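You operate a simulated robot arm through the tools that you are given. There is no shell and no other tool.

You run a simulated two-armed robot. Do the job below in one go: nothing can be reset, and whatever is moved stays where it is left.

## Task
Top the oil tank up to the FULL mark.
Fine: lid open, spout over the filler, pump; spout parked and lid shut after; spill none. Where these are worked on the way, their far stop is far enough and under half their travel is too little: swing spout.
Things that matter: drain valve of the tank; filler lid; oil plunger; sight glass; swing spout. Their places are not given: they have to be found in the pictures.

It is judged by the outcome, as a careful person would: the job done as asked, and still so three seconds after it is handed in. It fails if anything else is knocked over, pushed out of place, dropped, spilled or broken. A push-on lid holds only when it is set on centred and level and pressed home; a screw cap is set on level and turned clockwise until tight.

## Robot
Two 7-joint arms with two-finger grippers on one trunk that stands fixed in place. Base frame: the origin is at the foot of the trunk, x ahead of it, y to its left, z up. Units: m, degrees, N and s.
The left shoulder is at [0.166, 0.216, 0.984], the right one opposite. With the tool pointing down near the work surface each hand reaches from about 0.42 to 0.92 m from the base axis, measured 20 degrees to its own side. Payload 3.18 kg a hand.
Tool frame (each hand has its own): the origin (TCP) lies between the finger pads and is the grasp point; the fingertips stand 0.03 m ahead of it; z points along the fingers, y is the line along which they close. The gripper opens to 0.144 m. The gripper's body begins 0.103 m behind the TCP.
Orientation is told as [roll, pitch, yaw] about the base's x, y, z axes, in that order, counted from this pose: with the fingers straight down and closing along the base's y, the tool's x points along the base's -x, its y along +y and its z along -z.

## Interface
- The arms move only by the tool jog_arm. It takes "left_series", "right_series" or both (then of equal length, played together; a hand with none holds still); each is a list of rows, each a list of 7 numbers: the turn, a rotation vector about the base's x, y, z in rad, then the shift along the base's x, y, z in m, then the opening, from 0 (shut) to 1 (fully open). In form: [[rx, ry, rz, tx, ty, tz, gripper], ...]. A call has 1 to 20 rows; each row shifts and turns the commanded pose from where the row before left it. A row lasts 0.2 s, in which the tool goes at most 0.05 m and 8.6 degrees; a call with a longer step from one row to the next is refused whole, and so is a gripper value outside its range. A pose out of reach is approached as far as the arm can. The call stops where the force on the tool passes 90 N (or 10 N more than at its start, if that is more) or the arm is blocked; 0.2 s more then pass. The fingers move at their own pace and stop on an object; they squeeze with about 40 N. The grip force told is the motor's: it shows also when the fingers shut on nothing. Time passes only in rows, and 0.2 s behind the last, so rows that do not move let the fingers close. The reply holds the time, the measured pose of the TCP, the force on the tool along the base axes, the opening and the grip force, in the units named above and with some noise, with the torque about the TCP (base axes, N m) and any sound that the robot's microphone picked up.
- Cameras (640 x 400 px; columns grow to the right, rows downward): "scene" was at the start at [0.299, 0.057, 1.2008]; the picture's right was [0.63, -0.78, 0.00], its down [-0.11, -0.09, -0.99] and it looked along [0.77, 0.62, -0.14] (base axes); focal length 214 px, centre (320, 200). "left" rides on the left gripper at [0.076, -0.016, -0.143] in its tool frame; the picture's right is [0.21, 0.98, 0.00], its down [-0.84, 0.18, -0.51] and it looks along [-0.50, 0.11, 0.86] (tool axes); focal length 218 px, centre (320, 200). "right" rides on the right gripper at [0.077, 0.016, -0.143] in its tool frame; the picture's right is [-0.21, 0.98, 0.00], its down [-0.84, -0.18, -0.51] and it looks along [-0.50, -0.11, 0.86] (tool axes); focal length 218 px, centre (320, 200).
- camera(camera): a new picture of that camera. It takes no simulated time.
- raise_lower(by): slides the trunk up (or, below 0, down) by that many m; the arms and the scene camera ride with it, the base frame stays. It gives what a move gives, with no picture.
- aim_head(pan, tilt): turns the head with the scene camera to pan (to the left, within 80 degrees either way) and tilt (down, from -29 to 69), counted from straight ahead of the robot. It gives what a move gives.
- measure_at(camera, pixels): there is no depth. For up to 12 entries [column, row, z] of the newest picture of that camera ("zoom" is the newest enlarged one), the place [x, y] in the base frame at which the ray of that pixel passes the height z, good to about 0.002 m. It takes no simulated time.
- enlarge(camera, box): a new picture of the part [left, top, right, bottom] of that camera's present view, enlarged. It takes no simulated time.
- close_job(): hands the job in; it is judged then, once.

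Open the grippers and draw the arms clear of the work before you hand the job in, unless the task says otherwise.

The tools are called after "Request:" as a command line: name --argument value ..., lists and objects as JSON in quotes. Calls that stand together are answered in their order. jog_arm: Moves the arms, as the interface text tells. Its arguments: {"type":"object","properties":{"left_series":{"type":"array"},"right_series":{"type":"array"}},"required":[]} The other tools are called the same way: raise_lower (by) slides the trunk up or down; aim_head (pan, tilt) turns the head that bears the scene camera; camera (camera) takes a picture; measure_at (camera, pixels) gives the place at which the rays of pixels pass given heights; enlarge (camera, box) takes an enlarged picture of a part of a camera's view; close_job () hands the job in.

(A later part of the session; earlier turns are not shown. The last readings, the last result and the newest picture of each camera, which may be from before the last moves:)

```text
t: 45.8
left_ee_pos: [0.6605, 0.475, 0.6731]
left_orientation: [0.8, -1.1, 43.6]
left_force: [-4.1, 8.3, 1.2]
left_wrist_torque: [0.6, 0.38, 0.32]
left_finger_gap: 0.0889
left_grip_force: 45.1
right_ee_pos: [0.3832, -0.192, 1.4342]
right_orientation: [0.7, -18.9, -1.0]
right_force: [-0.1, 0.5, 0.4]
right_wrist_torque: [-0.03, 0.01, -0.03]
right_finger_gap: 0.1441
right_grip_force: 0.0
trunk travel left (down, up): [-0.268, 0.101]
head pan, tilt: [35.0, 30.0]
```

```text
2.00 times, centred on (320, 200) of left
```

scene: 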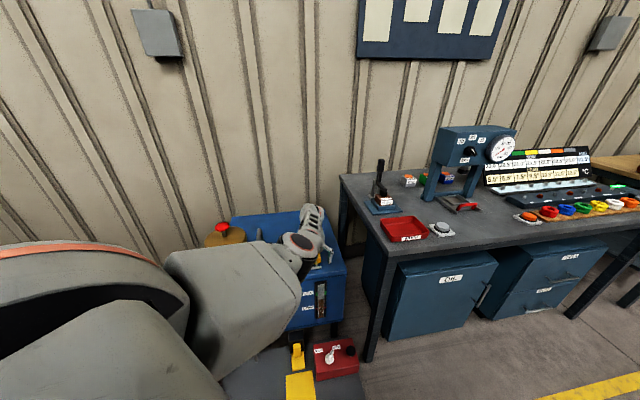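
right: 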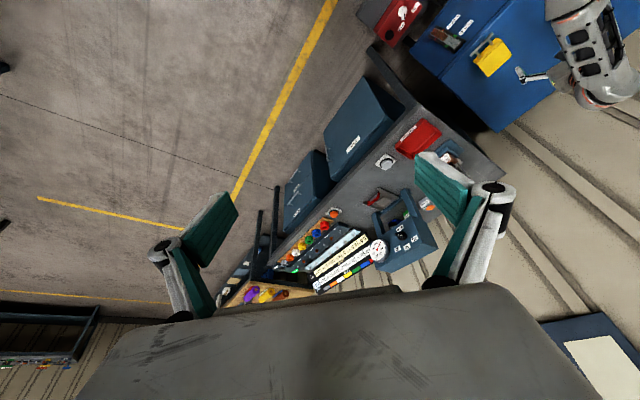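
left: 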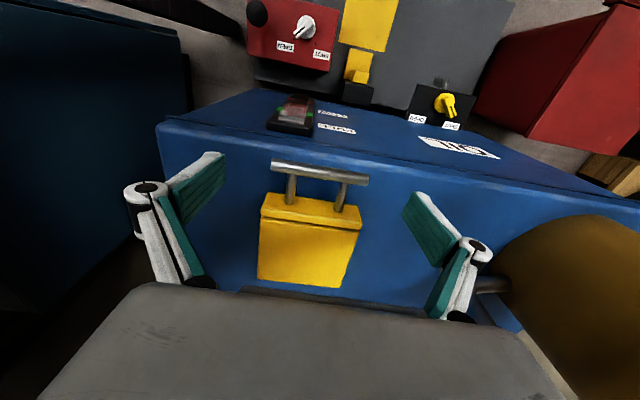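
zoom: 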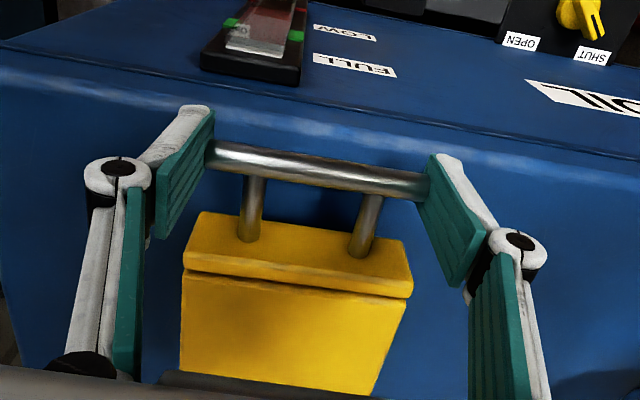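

The bar is held at both ends (gap 0.089, grip 45 N). Since pure up-moves of the arm tend to drift, I'll lift with the trunk in small steps and move the hand outward with the arm; first raise 0.012 m and feel the force.

Request:
raise_lower --by 0.012

Request:
camera --camera "left"

```text
t: 46.4
left_ee_pos: [0.659, 0.4759, 0.6861]
left_orientation: [0.7, -1.1, 43.7]
left_force: [-19.3, 7.8, 1.9]
left_wrist_torque: [-0.41, -0.62, 0.35]
left_finger_gap: 0.09
left_grip_force: 45.0
right_ee_pos: [0.3821, -0.1928, 1.446]
right_orientation: [0.6, -18.9, -0.9]
right_force: [0.2, -0.2, 0.2]
right_wrist_torque: [0.05, 0.01, 0.03]
right_finger_gap: 0.1437
right_grip_force: 0.0
trunk travel left (down, up): [-0.28, 0.089]
head pan, tilt: [35.0, 30.0]
```

```text
taken
```

left: 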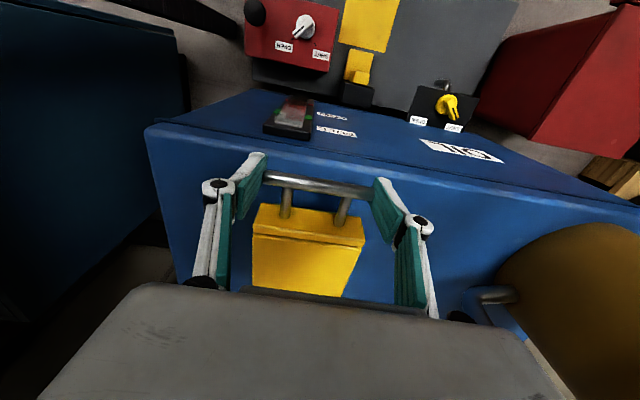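

The lid comes up with little vertical load; there's about 19 N sideways along the bar. I'll relieve it with a small shift along (-x,+y) and a bit of outward motion, then raise further.

Request:
jog_arm --left_series '[[0, 0, 0, -0.001, 0.004, 0, 0], [0, 0, 0, 0, 0, 0, 0]]'

Request:
raise_lower --by 0.013

Request:
camera --camera "left"

```text
t: 47.0
left_ee_pos: [0.658, 0.4743, 0.6851]
left_orientation: [0.6, -0.8, 43.5]
left_force: [-16.3, -6.4, 2.0]
left_wrist_torque: [0.53, 0.32, 0.67]
left_finger_gap: 0.0892
left_grip_force: 44.7
right_ee_pos: [0.3833, -0.1937, 1.4461]
right_orientation: [0.6, -18.8, -1.0]
right_force: [0.3, 0.1, 0.2]
right_wrist_torque: [0.01, -0.02, -0.03]
right_finger_gap: 0.144
right_grip_force: 0.1
trunk travel left (down, up): [-0.28, 0.089]
head pan, tilt: [35.0, 30.0]
```

```text
t: 47.6
left_ee_pos: [0.6605, 0.4763, 0.7]
left_orientation: [0.4, -1.0, 43.5]
left_force: [-13.5, -10.5, 3.6]
left_wrist_torque: [-0.62, -0.64, 0.23]
left_finger_gap: 0.0895
left_grip_force: 45.0
right_ee_pos: [0.3825, -0.1939, 1.4596]
right_orientation: [0.8, -18.9, -1.0]
right_force: [0.2, -0.1, -0.5]
right_wrist_torque: [0.01, 0.01, 0.01]
right_finger_gap: 0.1439
right_grip_force: 0.1
trunk travel left (down, up): [-0.293, 0.076]
head pan, tilt: [35.0, 30.0]
```

```text
taken
```

left: 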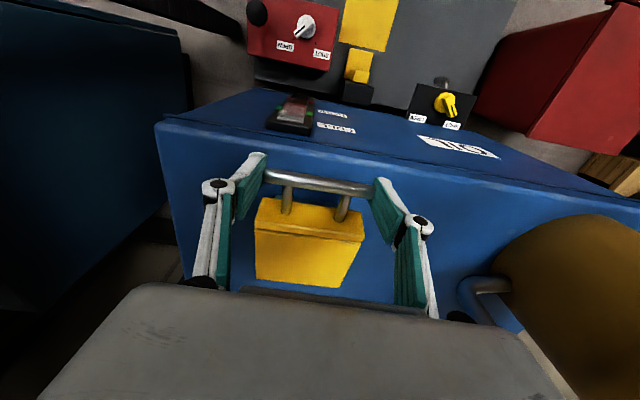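

The TCP rose 26 mm with the bar. I'll enlarge to see how the lid is actually moving.

Request:
enlarge --camera "left" --box '[180, 130, 460, 305]'

Request:
enlarge --camera "scene" --box '[200, 190, 380, 340]'

Request:
enlarge --camera "right" --box '[380, 0, 640, 160]'

```text
2.29 times, centred on (320, 218) of left
```

zoom: 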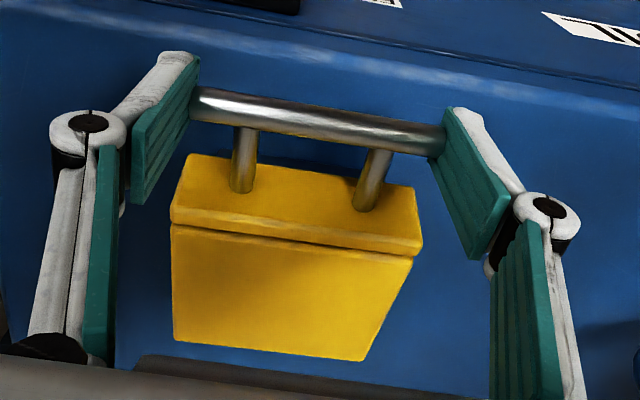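

```text
2.67 times, centred on (290, 265) of scene
```

zoom: 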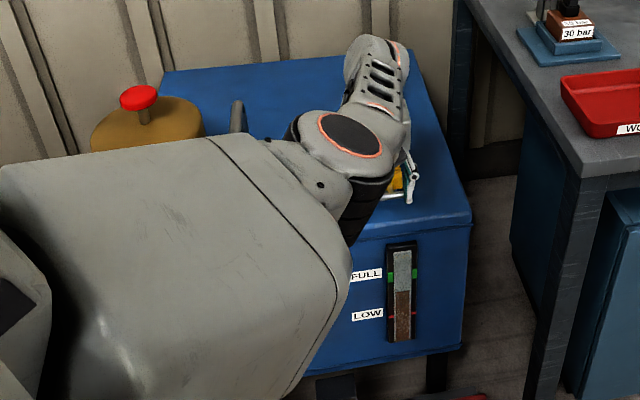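

```text
2.46 times, centred on (510, 80) of right
```

zoom: 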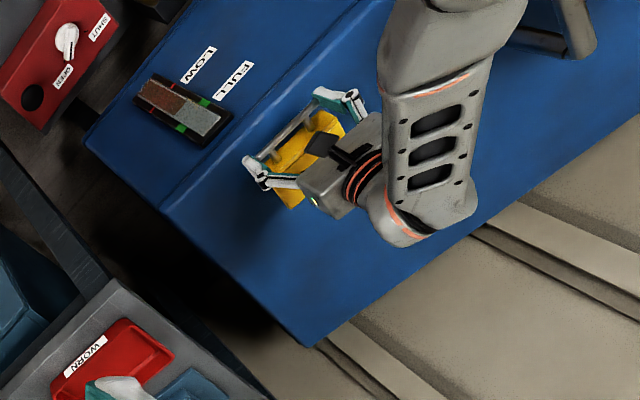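

The lid is indeed swinging up about its rear edge (the strip's face now shows more). The push along +b is slightly ahead, so I'll just raise 0.018 m more with the trunk and read the force.

Request:
raise_lower --by 0.018

```text
t: 48.3
left_ee_pos: [0.6615, 0.4779, 0.7202]
left_orientation: [0.6, -1.6, 43.6]
left_force: [3.8, -8.3, 5.1]
left_wrist_torque: [-0.56, -1.52, -0.15]
left_finger_gap: 0.0899
left_grip_force: 45.1
right_ee_pos: [0.385, -0.1944, 1.4751]
right_orientation: [0.8, -19.0, -1.1]
right_force: [-0.5, -0.2, 0.3]
right_wrist_torque: [0.02, 0.01, -0.01]
right_finger_gap: 0.144
right_grip_force: 0.0
trunk travel left (down, up): [-0.311, 0.058]
head pan, tilt: [35.0, 30.0]
```

Forces are small now (few N). Next: outward 6 mm with the arm, then raise 0.018 m.

Request:
jog_arm --left_series '[[0, 0, 0, 0.004, 0.004, 0.004, 0], [0, 0, 0, 0, 0, 0, 0]]'

Request:
raise_lower --by 0.018

Request:
camera --camera "left"

```text
t: 48.9
left_ee_pos: [0.6618, 0.4777, 0.721]
left_orientation: [0.6, -0.8, 43.5]
left_force: [-14.1, -24.7, 6.5]
left_wrist_torque: [-0.06, 0.21, 0.1]
left_finger_gap: 0.0897
left_grip_force: 45.5
right_ee_pos: [0.3823, -0.1967, 1.4764]
right_orientation: [0.9, -18.9, -1.0]
right_force: [-0.6, -0.6, -0.5]
right_wrist_torque: [0.0, -0.01, -0.03]
right_finger_gap: 0.1442
right_grip_force: 0.0
trunk travel left (down, up): [-0.311, 0.058]
head pan, tilt: [35.0, 30.0]
```

```text
t: 49.5
left_ee_pos: [0.6662, 0.4811, 0.7401]
left_orientation: [0.6, -1.2, 43.6]
left_force: [15.1, -9.4, 0.6]
left_wrist_torque: [-0.82, -1.38, 0.17]
left_finger_gap: 0.0897
left_grip_force: 44.6
right_ee_pos: [0.3844, -0.1952, 1.4951]
right_orientation: [0.8, -18.7, -1.0]
right_force: [-0.7, -0.2, -0.2]
right_wrist_torque: [0.03, 0.01, -0.01]
right_finger_gap: 0.1439
right_grip_force: 0.1
trunk travel left (down, up): [-0.329, 0.04]
head pan, tilt: [35.0, 30.0]
```

```text
taken
```

left: 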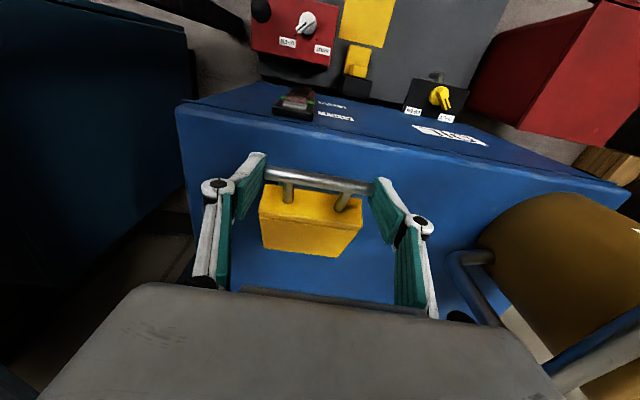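

The bar's path fits a hinge about 0.157 m behind it. From here, up-and-outward arm motion stays at constant reach, so I'll follow the arc with the arm from about 20° to 40°.

Request:
jog_arm --left_series '[[0, 0, 0, 0.0034, 0.0033, 0.0114, 0], [0, 0, 0, 0.0045, 0.0044, 0.0121, 0], [0, 0, 0, 0.0053, 0.0052, 0.0115, 0], [0, 0, 0, 0.0059, 0.0058, 0.0109, 0], [0, 0, 0, 0, 0, 0, 0]]'

Request:
camera --camera "left"

Request:
camera --camera "scene"

```text
t: 50.8
left_ee_pos: [0.6829, 0.4994, 0.7835]
left_orientation: [0.6, -0.9, 43.6]
left_force: [0.6, -13.4, -5.0]
left_wrist_torque: [-1.51, 0.66, 0.51]
left_finger_gap: 0.0899
left_grip_force: 45.0
right_ee_pos: [0.3856, -0.1946, 1.4944]
right_orientation: [0.7, -18.9, -1.0]
right_force: [-0.8, -0.7, -0.1]
right_wrist_torque: [0.02, 0.01, 0.0]
right_finger_gap: 0.1441
right_grip_force: 0.0
trunk travel left (down, up): [-0.329, 0.04]
head pan, tilt: [35.0, 30.0]
```

```text
taken
```

left: 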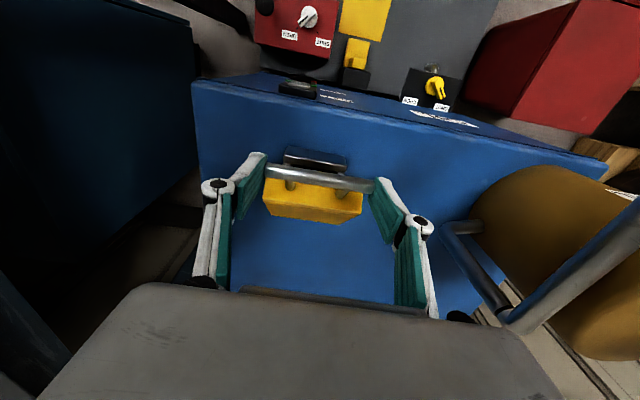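

```text
taken
```

scene: 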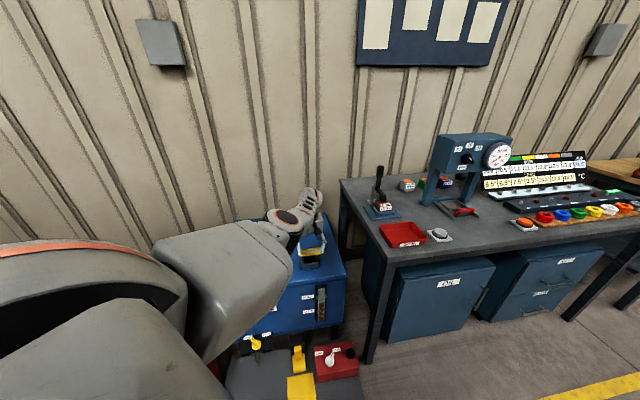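

The lid is opening well with low forces. I'll enlarge both views to see the filler and lid.

Request:
enlarge --camera "left" --box '[200, 110, 440, 260]'

Request:
enlarge --camera "scene" --box '[250, 180, 370, 300]'

Request:
enlarge --camera "right" --box '[380, 0, 640, 160]'

```text
2.67 times, centred on (320, 185) of left
```

zoom: 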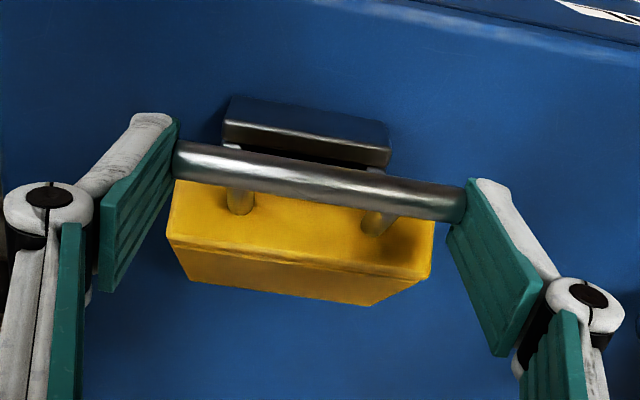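

```text
3.33 times, centred on (310, 240) of scene
```

zoom: 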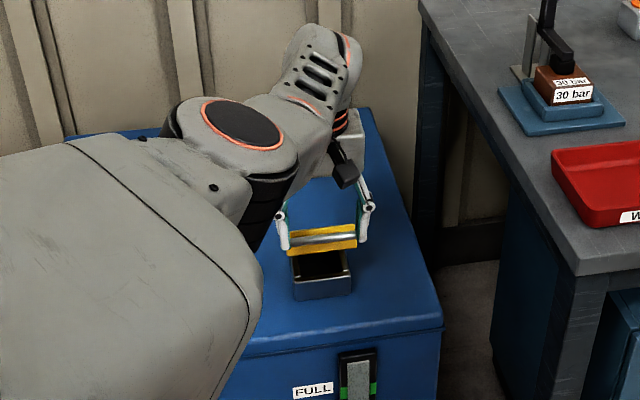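

```text
2.46 times, centred on (510, 80) of right
```

zoom: 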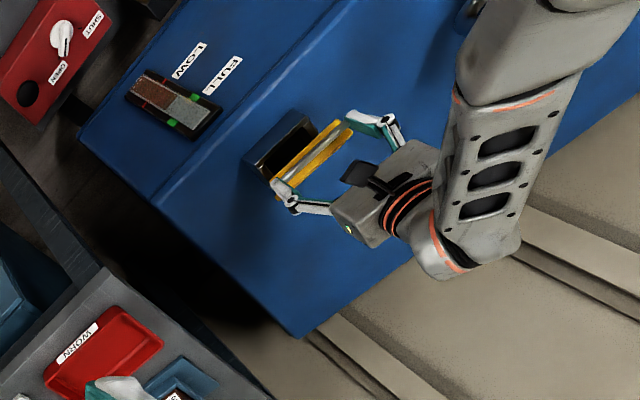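

The picture shows a steel filler neck with the lid hinged at its rear. I'll continue the arc to about 55°, tilting the hand forward a little (fingers toward the tank's rear) so that the wrist stays within the arm's reach.

Request:
jog_arm --left_series '[[0.03, -0.031, 0, 0.0066, 0.0065, 0.0101, 0], [0.03, -0.031, 0, 0.0072, 0.0071, 0.0093, 0], [0.03, -0.031, 0, 0.0078, 0.0076, 0.0083, 0], [0, 0, 0, 0, 0, 0, 0]]'

Request:
camera --camera "left"

Request:
camera --camera "scene"

```text
t: 51.8
left_ee_pos: [0.7036, 0.5191, 0.8111]
left_orientation: [0.6, -8.4, 43.5]
left_force: [6.0, -16.6, -4.9]
left_wrist_torque: [-1.51, 0.64, 0.44]
left_finger_gap: 0.0896
left_grip_force: 44.4
right_ee_pos: [0.3861, -0.1939, 1.4952]
right_orientation: [0.8, -18.8, -1.0]
right_force: [0.1, -0.3, -0.4]
right_wrist_torque: [-0.04, -0.02, -0.02]
right_finger_gap: 0.1441
right_grip_force: 0.0
trunk travel left (down, up): [-0.329, 0.04]
head pan, tilt: [35.0, 30.0]
```

```text
taken
```

left: 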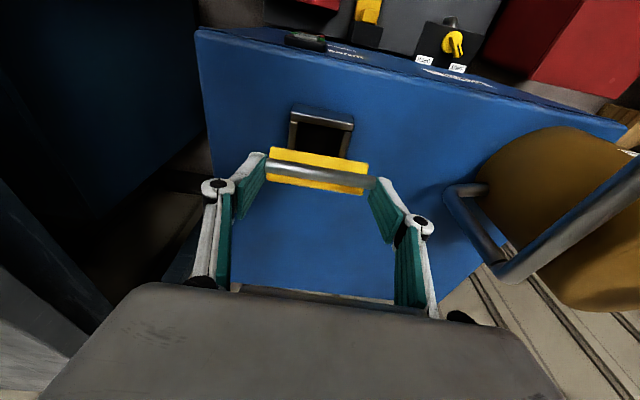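

```text
taken
```

scene: 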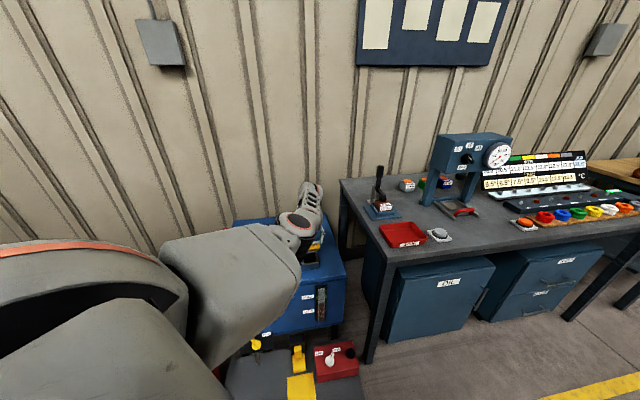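

Position fits the arc (≈53°) and the neck opening is now visible at (322,130). I'll continue to about 75°.

Request:
jog_arm --left_series '[[0.03, -0.031, 0, 0.0092, 0.0071, 0.0074, 0], [0.03, -0.031, 0, 0.0087, 0.0085, 0.0063, 0], [0.03, -0.031, 0, 0.0091, 0.0089, 0.0052, 0], [0.03, -0.031, 0, 0.0094, 0.0092, 0.0041, 0], [0, 0, 0, 0, 0, 0, 0]]'

Request:
camera --camera "left"

Request:
camera --camera "scene"

```text
t: 53.0
left_ee_pos: [0.7399, 0.5547, 0.8337]
left_orientation: [0.9, -18.2, 43.7]
left_force: [-3.4, -9.0, -5.4]
left_wrist_torque: [-1.33, 0.8, 0.33]
left_finger_gap: 0.09
left_grip_force: 45.0
right_ee_pos: [0.3838, -0.1948, 1.4946]
right_orientation: [0.6, -18.8, -0.9]
right_force: [0.7, -0.4, -0.1]
right_wrist_torque: [-0.01, 0.01, 0.01]
right_finger_gap: 0.1441
right_grip_force: 0.1
trunk travel left (down, up): [-0.329, 0.04]
head pan, tilt: [35.0, 30.0]
```

```text
taken
```

left: 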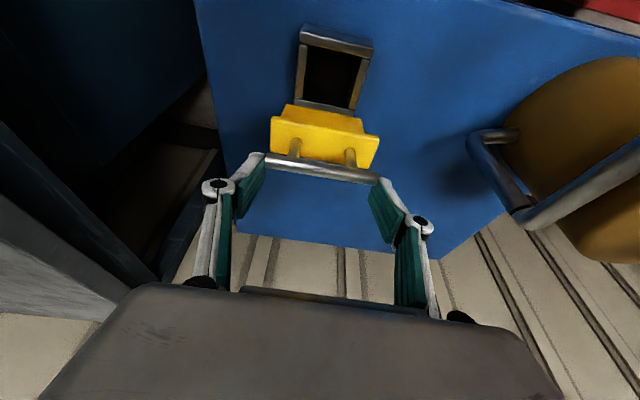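

```text
taken
```

scene: 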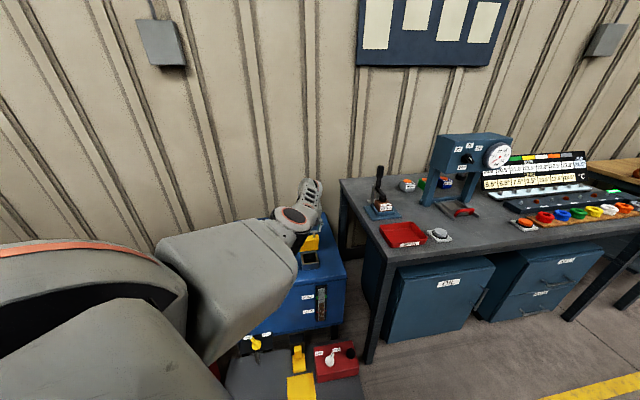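

The lid is near vertical (~75°) and the filler neck is open. I'll carry it on past vertical, to about 100°, watching the force for its stop.

Request:
jog_arm --left_series '[[0.03, -0.031, 0, 0.0095, 0.0093, 0.003, 0], [0.03, -0.031, 0, 0.0097, 0.0095, 0.0018, 0], [0.03, -0.031, 0, 0.0098, 0.0096, 0.0006, 0], [0.03, -0.031, 0, 0.0098, 0.0096, -0.0006, 0], [0, 0, 0, 0, 0, 0, 0]]'

Request:
camera --camera "left"

Request:
enlarge --camera "right" --box '[380, 0, 640, 160]'

```text
t: 54.1
left_ee_pos: [0.7501, 0.5642, 0.8373]
left_orientation: [1.2, -24.7, 43.7]
left_force: [-32.3, 23.6, -2.3]
left_wrist_torque: [0.03, 1.4, 0.74]
left_finger_gap: 0.0896
left_grip_force: 44.6
left hand out of reach, approached as far as the arm can: row 1, 2, 3, 4
right_ee_pos: [0.3823, -0.1919, 1.4962]
right_orientation: [0.6, -19.0, -1.1]
right_force: [-0.1, 0.5, -0.2]
right_wrist_torque: [0.0, -0.01, 0.01]
right_finger_gap: 0.1442
right_grip_force: 0.0
trunk travel left (down, up): [-0.329, 0.04]
head pan, tilt: [35.0, 30.0]
```

```text
taken
```

left: 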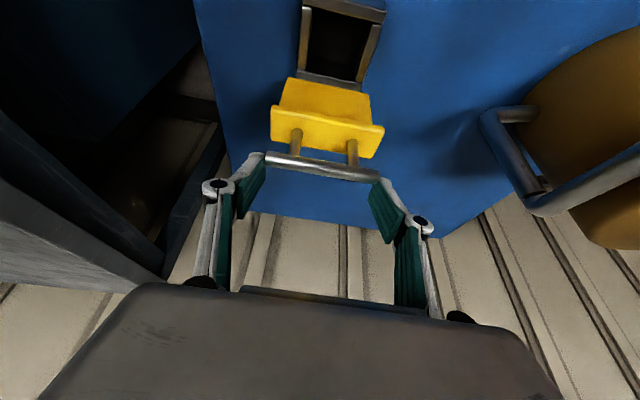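

```text
2.46 times, centred on (510, 80) of right
```

zoom: 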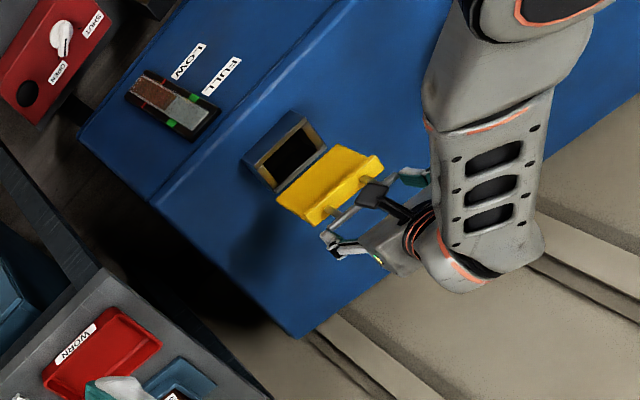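

The arm hit its reach limit at about 80° of lid angle (neck open, lid held upright). Tilting the hand further forward about the bar gains reach, so I'll add tilt with small outward steps and relieve the sideways force.

Request:
jog_arm --left_series '[[0.05, -0.051, 0, -0.001, 0.001, 0, 0], [0.05, -0.051, 0, 0.003, 0.005, 0, 0], [0.05, -0.051, 0, 0.004, 0.005, 0.001, 0], [0.05, -0.051, 0, 0.005, 0.005, 0, 0], [0, 0, 0, 0, 0, 0, 0]]'

Request:
camera --camera "left"

Request:
camera --camera "scene"

```text
t: 55.5
left_ee_pos: [0.7505, 0.656, 0.882]
left_orientation: [7.6, -46.0, 41.6]
left_force: [-0.2, 1.0, -1.0]
left_wrist_torque: [-0.01, -0.04, -0.07]
left_finger_gap: 0.0001
left_grip_force: 30.7
right_ee_pos: [0.3845, -0.1907, 1.4943]
right_orientation: [0.7, -18.9, -1.0]
right_force: [-0.4, 0.6, 0.3]
right_wrist_torque: [-0.08, -0.02, -0.06]
right_finger_gap: 0.1441
right_grip_force: 0.1
trunk travel left (down, up): [-0.329, 0.04]
head pan, tilt: [35.0, 30.0]
stopped in row 5 (left hand): the arm was blocked; the commanded pose is now the measured one
```

```text
taken
```

left: 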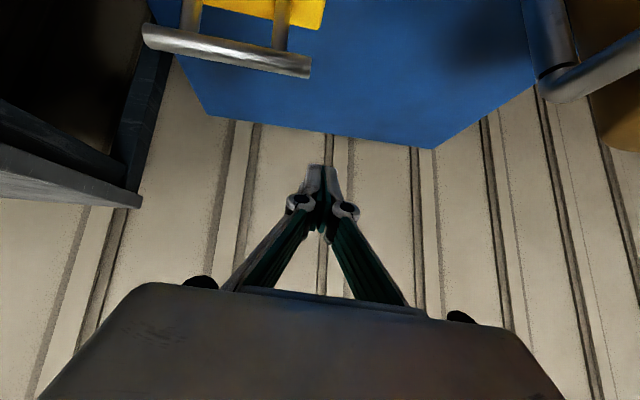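

```text
taken
```

scene: 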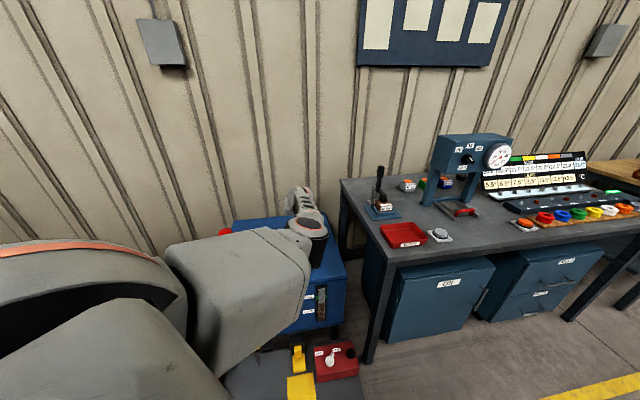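

The hand slipped off the bar and swung left, but the bar is still visible at (225,50) — the lid seems to be staying upright. I'll check it with the right camera.

Request:
enlarge --camera "right" --box '[380, 0, 640, 160]'

Request:
enlarge --camera "left" --box '[120, 0, 420, 190]'

Request:
enlarge --camera "scene" --box '[200, 180, 380, 340]'

```text
2.46 times, centred on (510, 80) of right
```

zoom: 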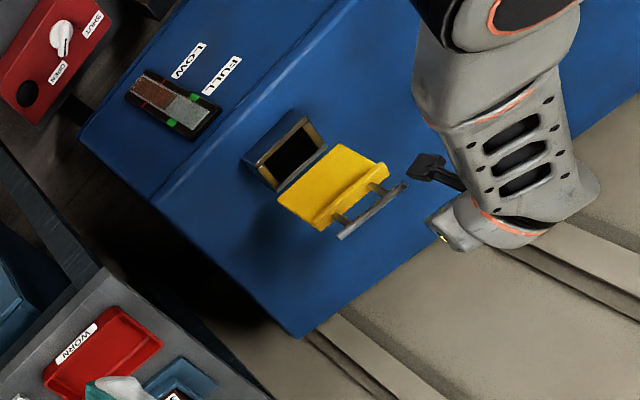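

```text
2.11 times, centred on (270, 95) of left
```

zoom: 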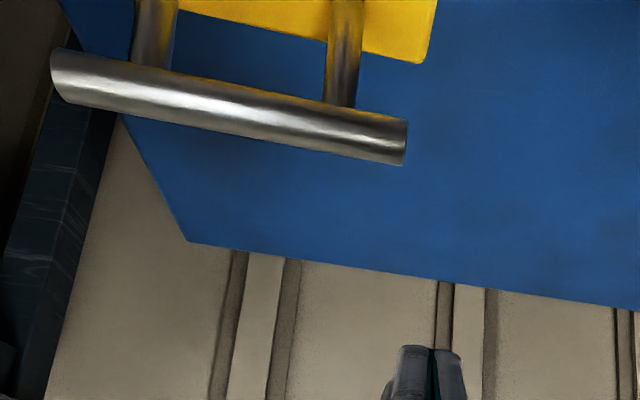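

```text
2.50 times, centred on (290, 260) of scene
```

zoom: 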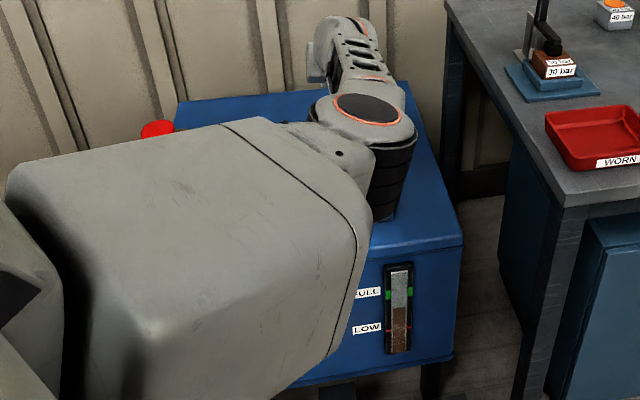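

The right view confirms the lid is standing up by itself and the filler neck is open. I'd like it further back for spout clearance, so first I'll get the hand clear: raise the trunk the last 0.04 m, then move the hand up and back toward the robot.

Request:
raise_lower --by 0.04

Request:
jog_arm --left_series '[[-0.03, 0.03, 0, -0.005, -0.005, 0.015, 0], [-0.05, 0.05, 0, -0.01, -0.01, 0.015, 0], [-0.05, 0.05, 0, -0.012, -0.012, 0.01, 0], [-0.05, 0.05, 0, -0.012, -0.012, 0.01, 0], [-0.05, 0.05, 0, -0.012, -0.012, 0.005, 0]]'

Request:
camera --camera "left"

Request:
camera --camera "scene"

```text
t: 56.4
left_ee_pos: [0.754, 0.6466, 0.9174]
left_orientation: [7.2, -45.6, 41.3]
left_force: [-0.1, 1.1, -0.6]
left_wrist_torque: [-0.01, -0.03, -0.02]
left_finger_gap: 0.0001
left_grip_force: 31.0
right_ee_pos: [0.3834, -0.194, 1.5335]
right_orientation: [0.7, -18.8, -1.1]
right_force: [-0.1, 0.9, 0.4]
right_wrist_torque: [-0.02, -0.05, -0.01]
right_finger_gap: 0.144
right_grip_force: 0.1
trunk travel left (down, up): [-0.369, 0.0]
head pan, tilt: [35.0, 30.0]
```

```text
t: 57.6
left_ee_pos: [0.6995, 0.6054, 0.9783]
left_orientation: [6.4, -27.5, 42.7]
left_force: [0.3, -0.5, 1.3]
left_wrist_torque: [0.03, 0.02, 0.0]
left_finger_gap: 0.0
left_grip_force: 30.5
right_ee_pos: [0.385, -0.1929, 1.5345]
right_orientation: [0.9, -18.8, -1.0]
right_force: [-0.4, -0.4, 0.0]
right_wrist_torque: [-0.01, 0.04, 0.01]
right_finger_gap: 0.144
right_grip_force: 0.0
trunk travel left (down, up): [-0.369, 0.0]
head pan, tilt: [35.0, 30.0]
```

```text
taken
```

left: 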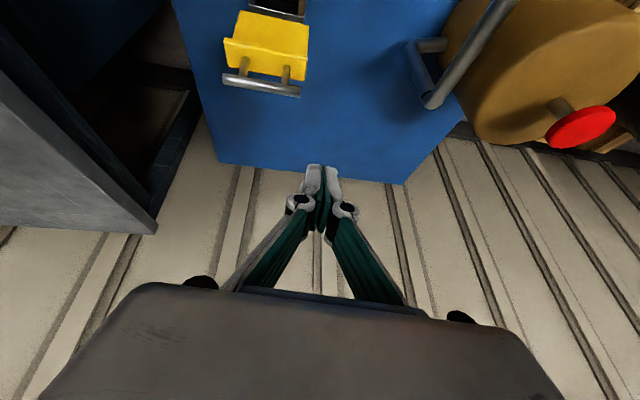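

```text
taken
```

scene: 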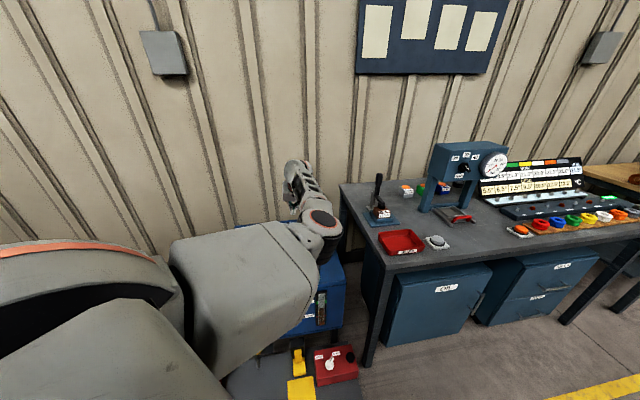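

The hand is clear. I'll enlarge the lid in the left camera and measure the bar's present position to know its angle.

Request:
enlarge --camera "left" --box '[200, 0, 340, 110]'

Request:
measure_at --camera "left" --pixels '[[224, 79, 0.82], [299, 91, 0.82], [224, 79, 0.8], [299, 91, 0.8], [430, 103, 0.8], [303, 17, 0.65], [250, 8, 0.65]]'

Request:
camera --camera "right"

Request:
measure_at --camera "right" --pixels '[[519, 98, 0.82], [542, 74, 0.82], [519, 98, 0.8], [542, 74, 0.8]]'

```text
3.64 times, centred on (270, 55) of left
```

zoom: 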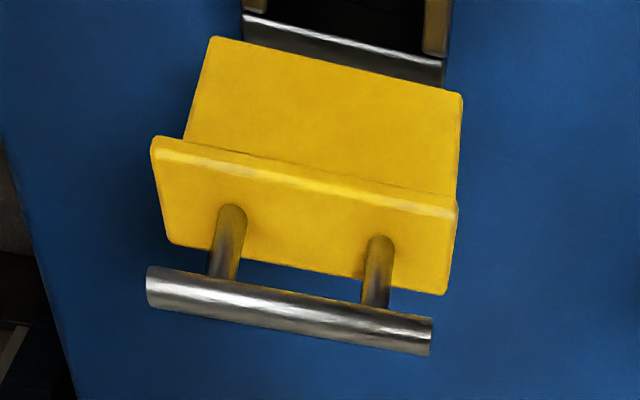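

```text
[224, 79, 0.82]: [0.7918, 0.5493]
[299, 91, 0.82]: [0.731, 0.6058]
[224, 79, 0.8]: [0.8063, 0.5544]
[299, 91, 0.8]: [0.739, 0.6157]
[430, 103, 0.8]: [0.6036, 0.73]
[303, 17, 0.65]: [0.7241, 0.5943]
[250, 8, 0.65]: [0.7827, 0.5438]
```

```text
taken
```

right: 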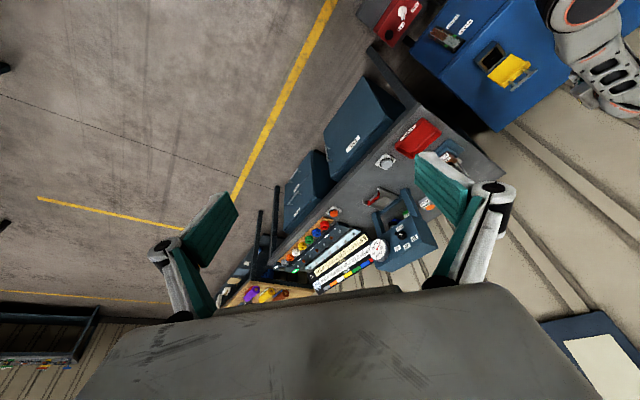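

```text
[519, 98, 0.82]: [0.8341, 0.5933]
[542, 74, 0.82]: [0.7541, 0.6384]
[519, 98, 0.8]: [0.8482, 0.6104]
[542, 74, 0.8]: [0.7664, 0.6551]
```

The bar is at about [0.761,0.577,0.82], so the lid stands at ~90° open and holds by itself. Next, the spout: I'll bring the left hand back to vertical and over toward the spout knob [0.477,0.605,0.85], staying at z≈0.98, to look at it closely.

Request:
jog_arm --left_series '[[-0.083, 0.09, 0, -0.02, 0, 0.005, 0], [-0.083, 0.09, 0, -0.025, 0, 0.005, 0], [-0.083, 0.09, 0, -0.025, 0, 0.005, 0], [-0.083, 0.09, 0, -0.025, 0, 0.005, 0.3], [-0.05, 0.06, 0, -0.025, 0, 0.005, 0.5], [0, 0, -0.05, -0.02, 0, 0, 0.6]]'

Request:
camera --camera "left"

Request:
camera --camera "scene"

```text
t: 59.0
left_ee_pos: [0.5618, 0.5966, 0.9976]
left_orientation: [6.1, 5.5, 39.4]
left_force: [0.4, 0.8, -0.8]
left_wrist_torque: [-0.02, -0.02, 0.02]
left_finger_gap: 0.0866
left_grip_force: 0.1
right_ee_pos: [0.3846, -0.1937, 1.5349]
right_orientation: [0.8, -18.6, -1.0]
right_force: [-0.9, -1.1, -0.4]
right_wrist_torque: [-0.01, -0.01, -0.03]
right_finger_gap: 0.1439
right_grip_force: 0.0
trunk travel left (down, up): [-0.369, 0.0]
head pan, tilt: [35.0, 30.0]
```

```text
taken
```

left: 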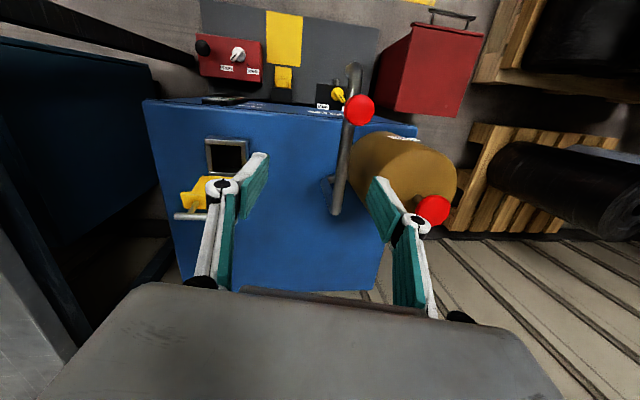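

```text
taken
```

scene: 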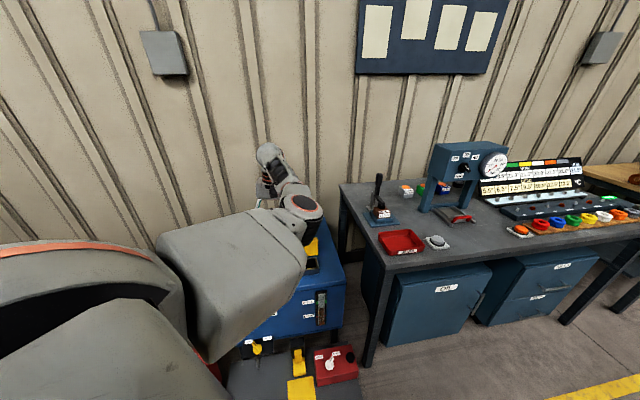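

Smooth, and the lid stands (195,195). I'll move on toward above the knob in -x, letting the hand pitch slightly backward.

Request:
jog_arm --left_series '[[0, 0.03, 0, -0.02, 0, 0, 0.6], [0, 0.04, 0, -0.02, 0, -0.005, 0.6], [0, 0.04, 0, -0.02, 0.002, -0.005, 0.6], [0, 0.04, 0, -0.02, 0.003, -0.005, 0.6]]'

Request:
camera --camera "left"

Request:
camera --camera "scene"

```text
t: 60.0
left_ee_pos: [0.482, 0.6027, 0.984]
left_orientation: [11.7, 12.0, 40.3]
left_force: [0.3, -0.1, 0.0]
left_wrist_torque: [-0.04, 0.0, -0.03]
left_finger_gap: 0.0864
left_grip_force: 0.1
right_ee_pos: [0.3835, -0.1929, 1.5339]
right_orientation: [0.7, -18.8, -1.1]
right_force: [-0.3, -0.2, 0.2]
right_wrist_torque: [-0.04, -0.02, 0.0]
right_finger_gap: 0.1439
right_grip_force: 0.1
trunk travel left (down, up): [-0.369, 0.0]
head pan, tilt: [35.0, 30.0]
```

```text
taken
```

left: 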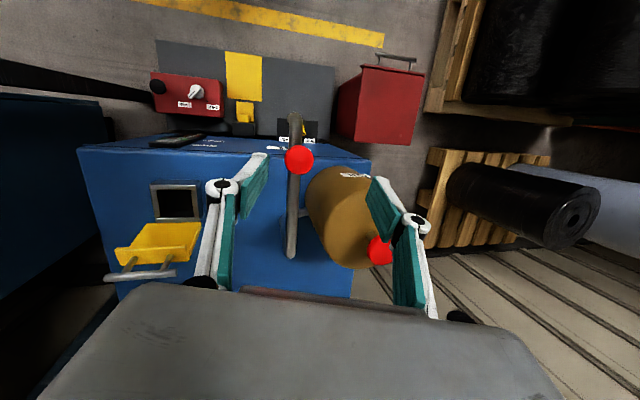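

```text
taken
```

scene: 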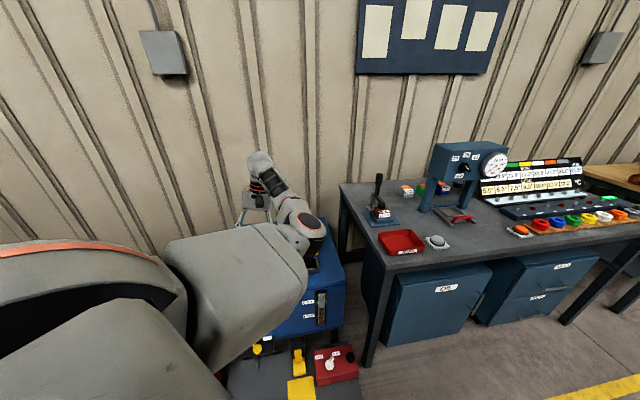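

Now the knob (299,160) and the spout are right below. I'll enlarge and measure.

Request:
enlarge --camera "left" --box '[240, 90, 420, 280]'

Request:
measure_at --camera "left" --pixels '[[299, 160, 0.85], [299, 160, 0.86], [299, 160, 0.84], [291, 255, 0.8], [295, 117, 0.8], [381, 250, 0.85], [381, 250, 0.87]]'

```text
2.11 times, centred on (330, 185) of left
```

zoom: 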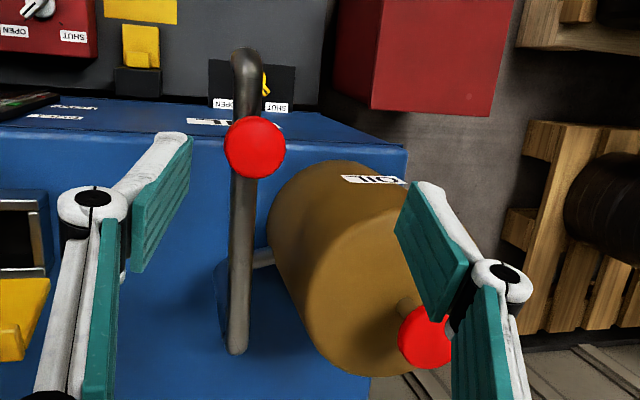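

```text
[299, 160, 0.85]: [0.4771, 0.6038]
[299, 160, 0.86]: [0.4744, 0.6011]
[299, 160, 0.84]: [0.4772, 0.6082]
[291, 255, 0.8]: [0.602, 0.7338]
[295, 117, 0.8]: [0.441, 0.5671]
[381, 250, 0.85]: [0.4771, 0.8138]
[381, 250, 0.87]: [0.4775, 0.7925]
```

The knob top is at [0.477,0.604,0.85], Ø≈0.04, and the finger line is nearly square to the pipe. I'll use the trunk to come down 0.08 m first, then check alignment.

Request:
raise_lower --by -0.08

Request:
camera --camera "left"

Request:
camera --camera "scene"

```text
t: 61.1
left_ee_pos: [0.482, 0.6018, 0.9045]
left_orientation: [11.7, 12.0, 40.3]
left_force: [-0.4, -0.2, 0.2]
left_wrist_torque: [-0.02, -0.07, 0.0]
left_finger_gap: 0.0863
left_grip_force: 0.0
right_ee_pos: [0.3827, -0.1939, 1.4546]
right_orientation: [0.7, -18.8, -1.1]
right_force: [-0.2, 0.7, 0.1]
right_wrist_torque: [-0.03, -0.05, 0.05]
right_finger_gap: 0.1441
right_grip_force: 0.0
trunk travel left (down, up): [-0.289, 0.08]
head pan, tilt: [35.0, 30.0]
```

```text
taken
```

left: 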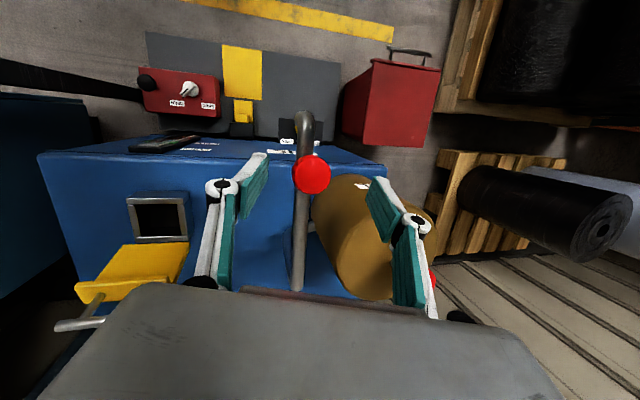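

```text
taken
```

scene: 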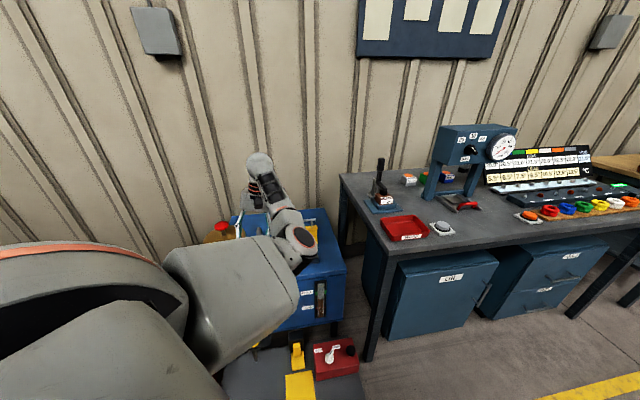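

The knob is at (311,173), between the fingers. I'll shift (-0.005,+0.002) and lower the trunk 0.05 m so the pads surround the knob.

Request:
jog_arm --left_series '[[0, 0, 0, -0.005, 0.002, 0, 0.6], [0, 0, 0, 0, 0, 0, 0.6]]'

Request:
raise_lower --by -0.05

Request:
enlarge --camera "left" --box '[200, 100, 440, 250]'

```text
t: 61.8
left_ee_pos: [0.4766, 0.604, 0.9027]
left_orientation: [11.7, 11.9, 40.3]
left_force: [-0.4, -0.5, 1.0]
left_wrist_torque: [-0.01, 0.01, -0.01]
left_finger_gap: 0.0863
left_grip_force: 0.1
right_ee_pos: [0.3844, -0.1943, 1.4541]
right_orientation: [0.7, -18.7, -1.1]
right_force: [-0.9, -0.7, 0.1]
right_wrist_torque: [0.03, 0.01, -0.02]
right_finger_gap: 0.1441
right_grip_force: 0.1
trunk travel left (down, up): [-0.289, 0.08]
head pan, tilt: [35.0, 30.0]
```

```text
t: 62.7
left_ee_pos: [0.4772, 0.604, 0.8548]
left_orientation: [11.5, 11.9, 40.3]
left_force: [1.0, -0.5, 0.4]
left_wrist_torque: [0.02, -0.05, 0.01]
left_finger_gap: 0.0866
left_grip_force: 0.0
right_ee_pos: [0.3827, -0.1939, 1.4056]
right_orientation: [0.8, -18.9, -1.1]
right_force: [-0.7, -0.3, 0.4]
right_wrist_torque: [-0.01, -0.02, 0.0]
right_finger_gap: 0.1439
right_grip_force: 0.1
trunk travel left (down, up): [-0.239, 0.13]
head pan, tilt: [35.0, 30.0]
```

```text
2.67 times, centred on (320, 175) of left
```

zoom: 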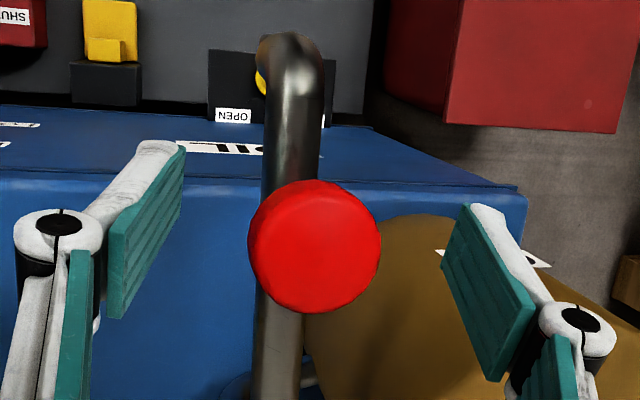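

The knob's top (318,192) sits exactly at the TCP. I'll close on it.

Request:
jog_arm --left_series '[[0, 0, 0, 0, 0, 0, 0.4], [0, 0, 0, 0, 0, 0, 0.2], [0, 0, 0, 0, 0, 0, 0.1], [0, 0, 0, 0, 0, 0, 0], [0, 0, 0, 0, 0, 0, 0]]'

Request:
enlarge --camera "left" --box '[200, 100, 440, 250]'

```text
t: 63.9
left_ee_pos: [0.4808, 0.6024, 0.8527]
left_orientation: [11.6, 12.0, 40.4]
left_force: [12.9, -9.1, -1.3]
left_wrist_torque: [-1.36, -1.45, 0.33]
left_finger_gap: 0.0382
left_grip_force: 45.3
right_ee_pos: [0.3849, -0.1946, 1.4043]
right_orientation: [0.8, -18.8, -1.1]
right_force: [-0.9, -0.4, 0.9]
right_wrist_torque: [0.02, 0.0, -0.01]
right_finger_gap: 0.1439
right_grip_force: 0.1
trunk travel left (down, up): [-0.239, 0.13]
head pan, tilt: [35.0, 30.0]
```

```text
2.67 times, centred on (320, 175) of left
```

zoom: 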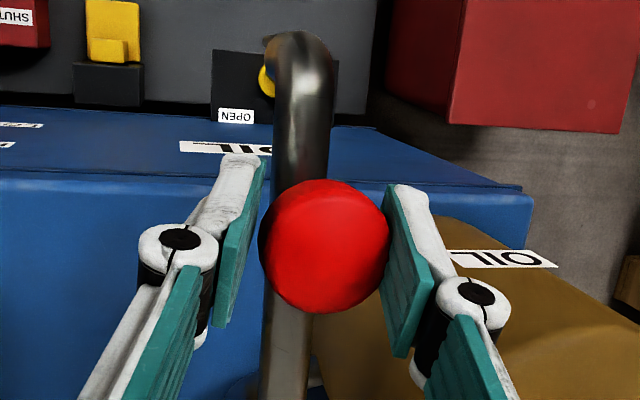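

The knob is held (gap 0.038, 45 N). I'll swing it on its arc about the pivot [0.6025,0.7285] (radius 0.176) in CCW sense, first half of the way, with the hand's yaw kept.

Request:
jog_arm --left_series '[[0, 0, 0, 0.0123, -0.011, 0, 0], [0, 0, 0, 0.0123, -0.0092, 0, 0], [0, 0, 0, 0.0131, -0.008, 0, 0], [0, 0, 0, 0.0137, -0.0068, 0, 0]]'

Request:
camera --camera "left"

Request:
camera --camera "scene"

```text
t: 64.9
left_ee_pos: [0.5262, 0.5679, 0.8542]
left_orientation: [11.7, 12.0, 40.4]
left_force: [1.4, 5.2, 9.0]
left_wrist_torque: [-0.62, -0.43, 0.1]
left_finger_gap: 0.0385
left_grip_force: 44.7
right_ee_pos: [0.3836, -0.1942, 1.4045]
right_orientation: [0.9, -18.7, -1.1]
right_force: [-1.1, -0.8, 0.9]
right_wrist_torque: [0.01, 0.01, 0.0]
right_finger_gap: 0.1441
right_grip_force: 0.1
trunk travel left (down, up): [-0.239, 0.13]
head pan, tilt: [35.0, 30.0]
```

```text
taken
```

left: 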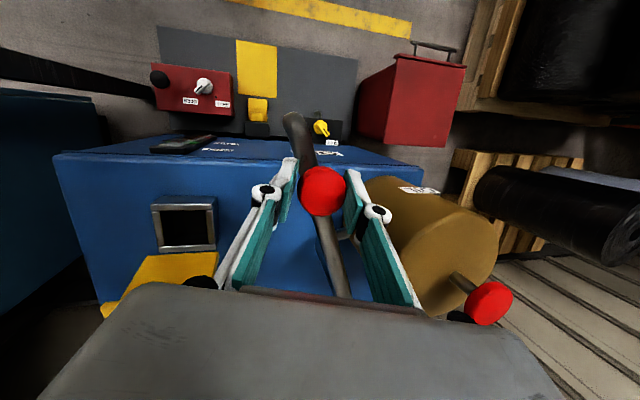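

```text
taken
```

scene: 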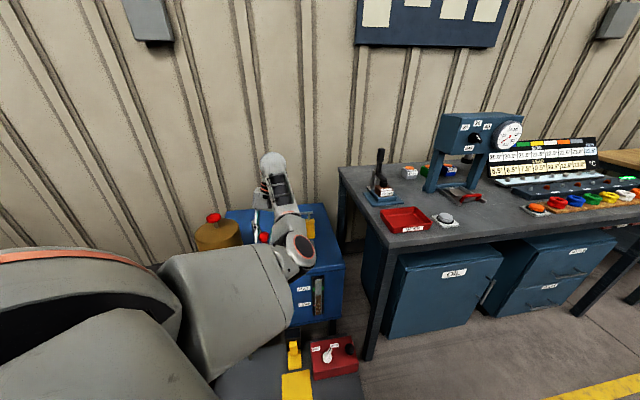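

The spout swings freely with the knob (forces <10 N). I'll carry on along the arc.

Request:
jog_arm --left_series '[[0, 0, 0, 0.0143, -0.0056, 0, 0], [0, 0, 0, 0.0147, -0.0044, 0, 0], [0, 0, 0, 0.015, -0.003, 0, 0], [0, 0, 0, 0.0152, -0.0018, 0, 0], [0, 0, 0, 0.0154, -0.0004, 0, 0], [0, 0, 0, 0.0153, 0.001, 0, 0]]'

Request:
camera --camera "left"

Request:
camera --camera "scene"

```text
t: 66.3
left_ee_pos: [0.6182, 0.5554, 0.8537]
left_orientation: [11.5, 12.0, 40.3]
left_force: [-1.2, 6.5, 5.4]
left_wrist_torque: [-1.48, -0.38, 0.09]
left_finger_gap: 0.0384
left_grip_force: 44.9
right_ee_pos: [0.3843, -0.193, 1.4031]
right_orientation: [0.7, -18.8, -1.0]
right_force: [-0.3, -0.1, 1.1]
right_wrist_torque: [0.02, 0.0, -0.01]
right_finger_gap: 0.1439
right_grip_force: 0.0
trunk travel left (down, up): [-0.239, 0.13]
head pan, tilt: [35.0, 30.0]
```

```text
taken
```

left: 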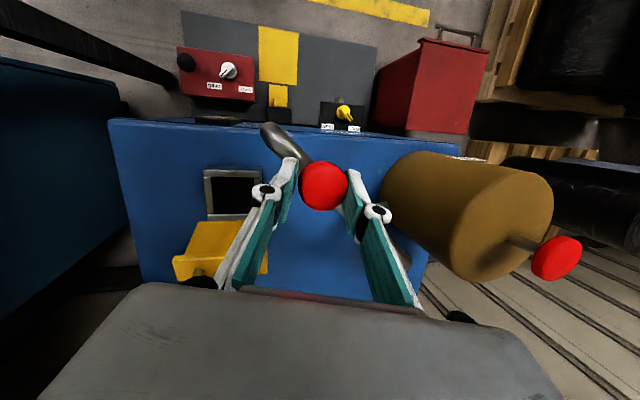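

```text
taken
```

scene: 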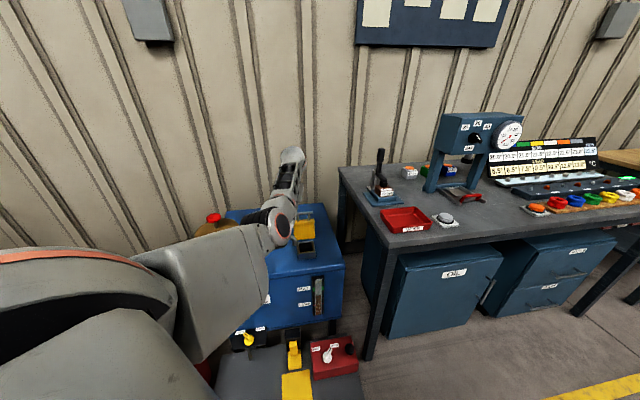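

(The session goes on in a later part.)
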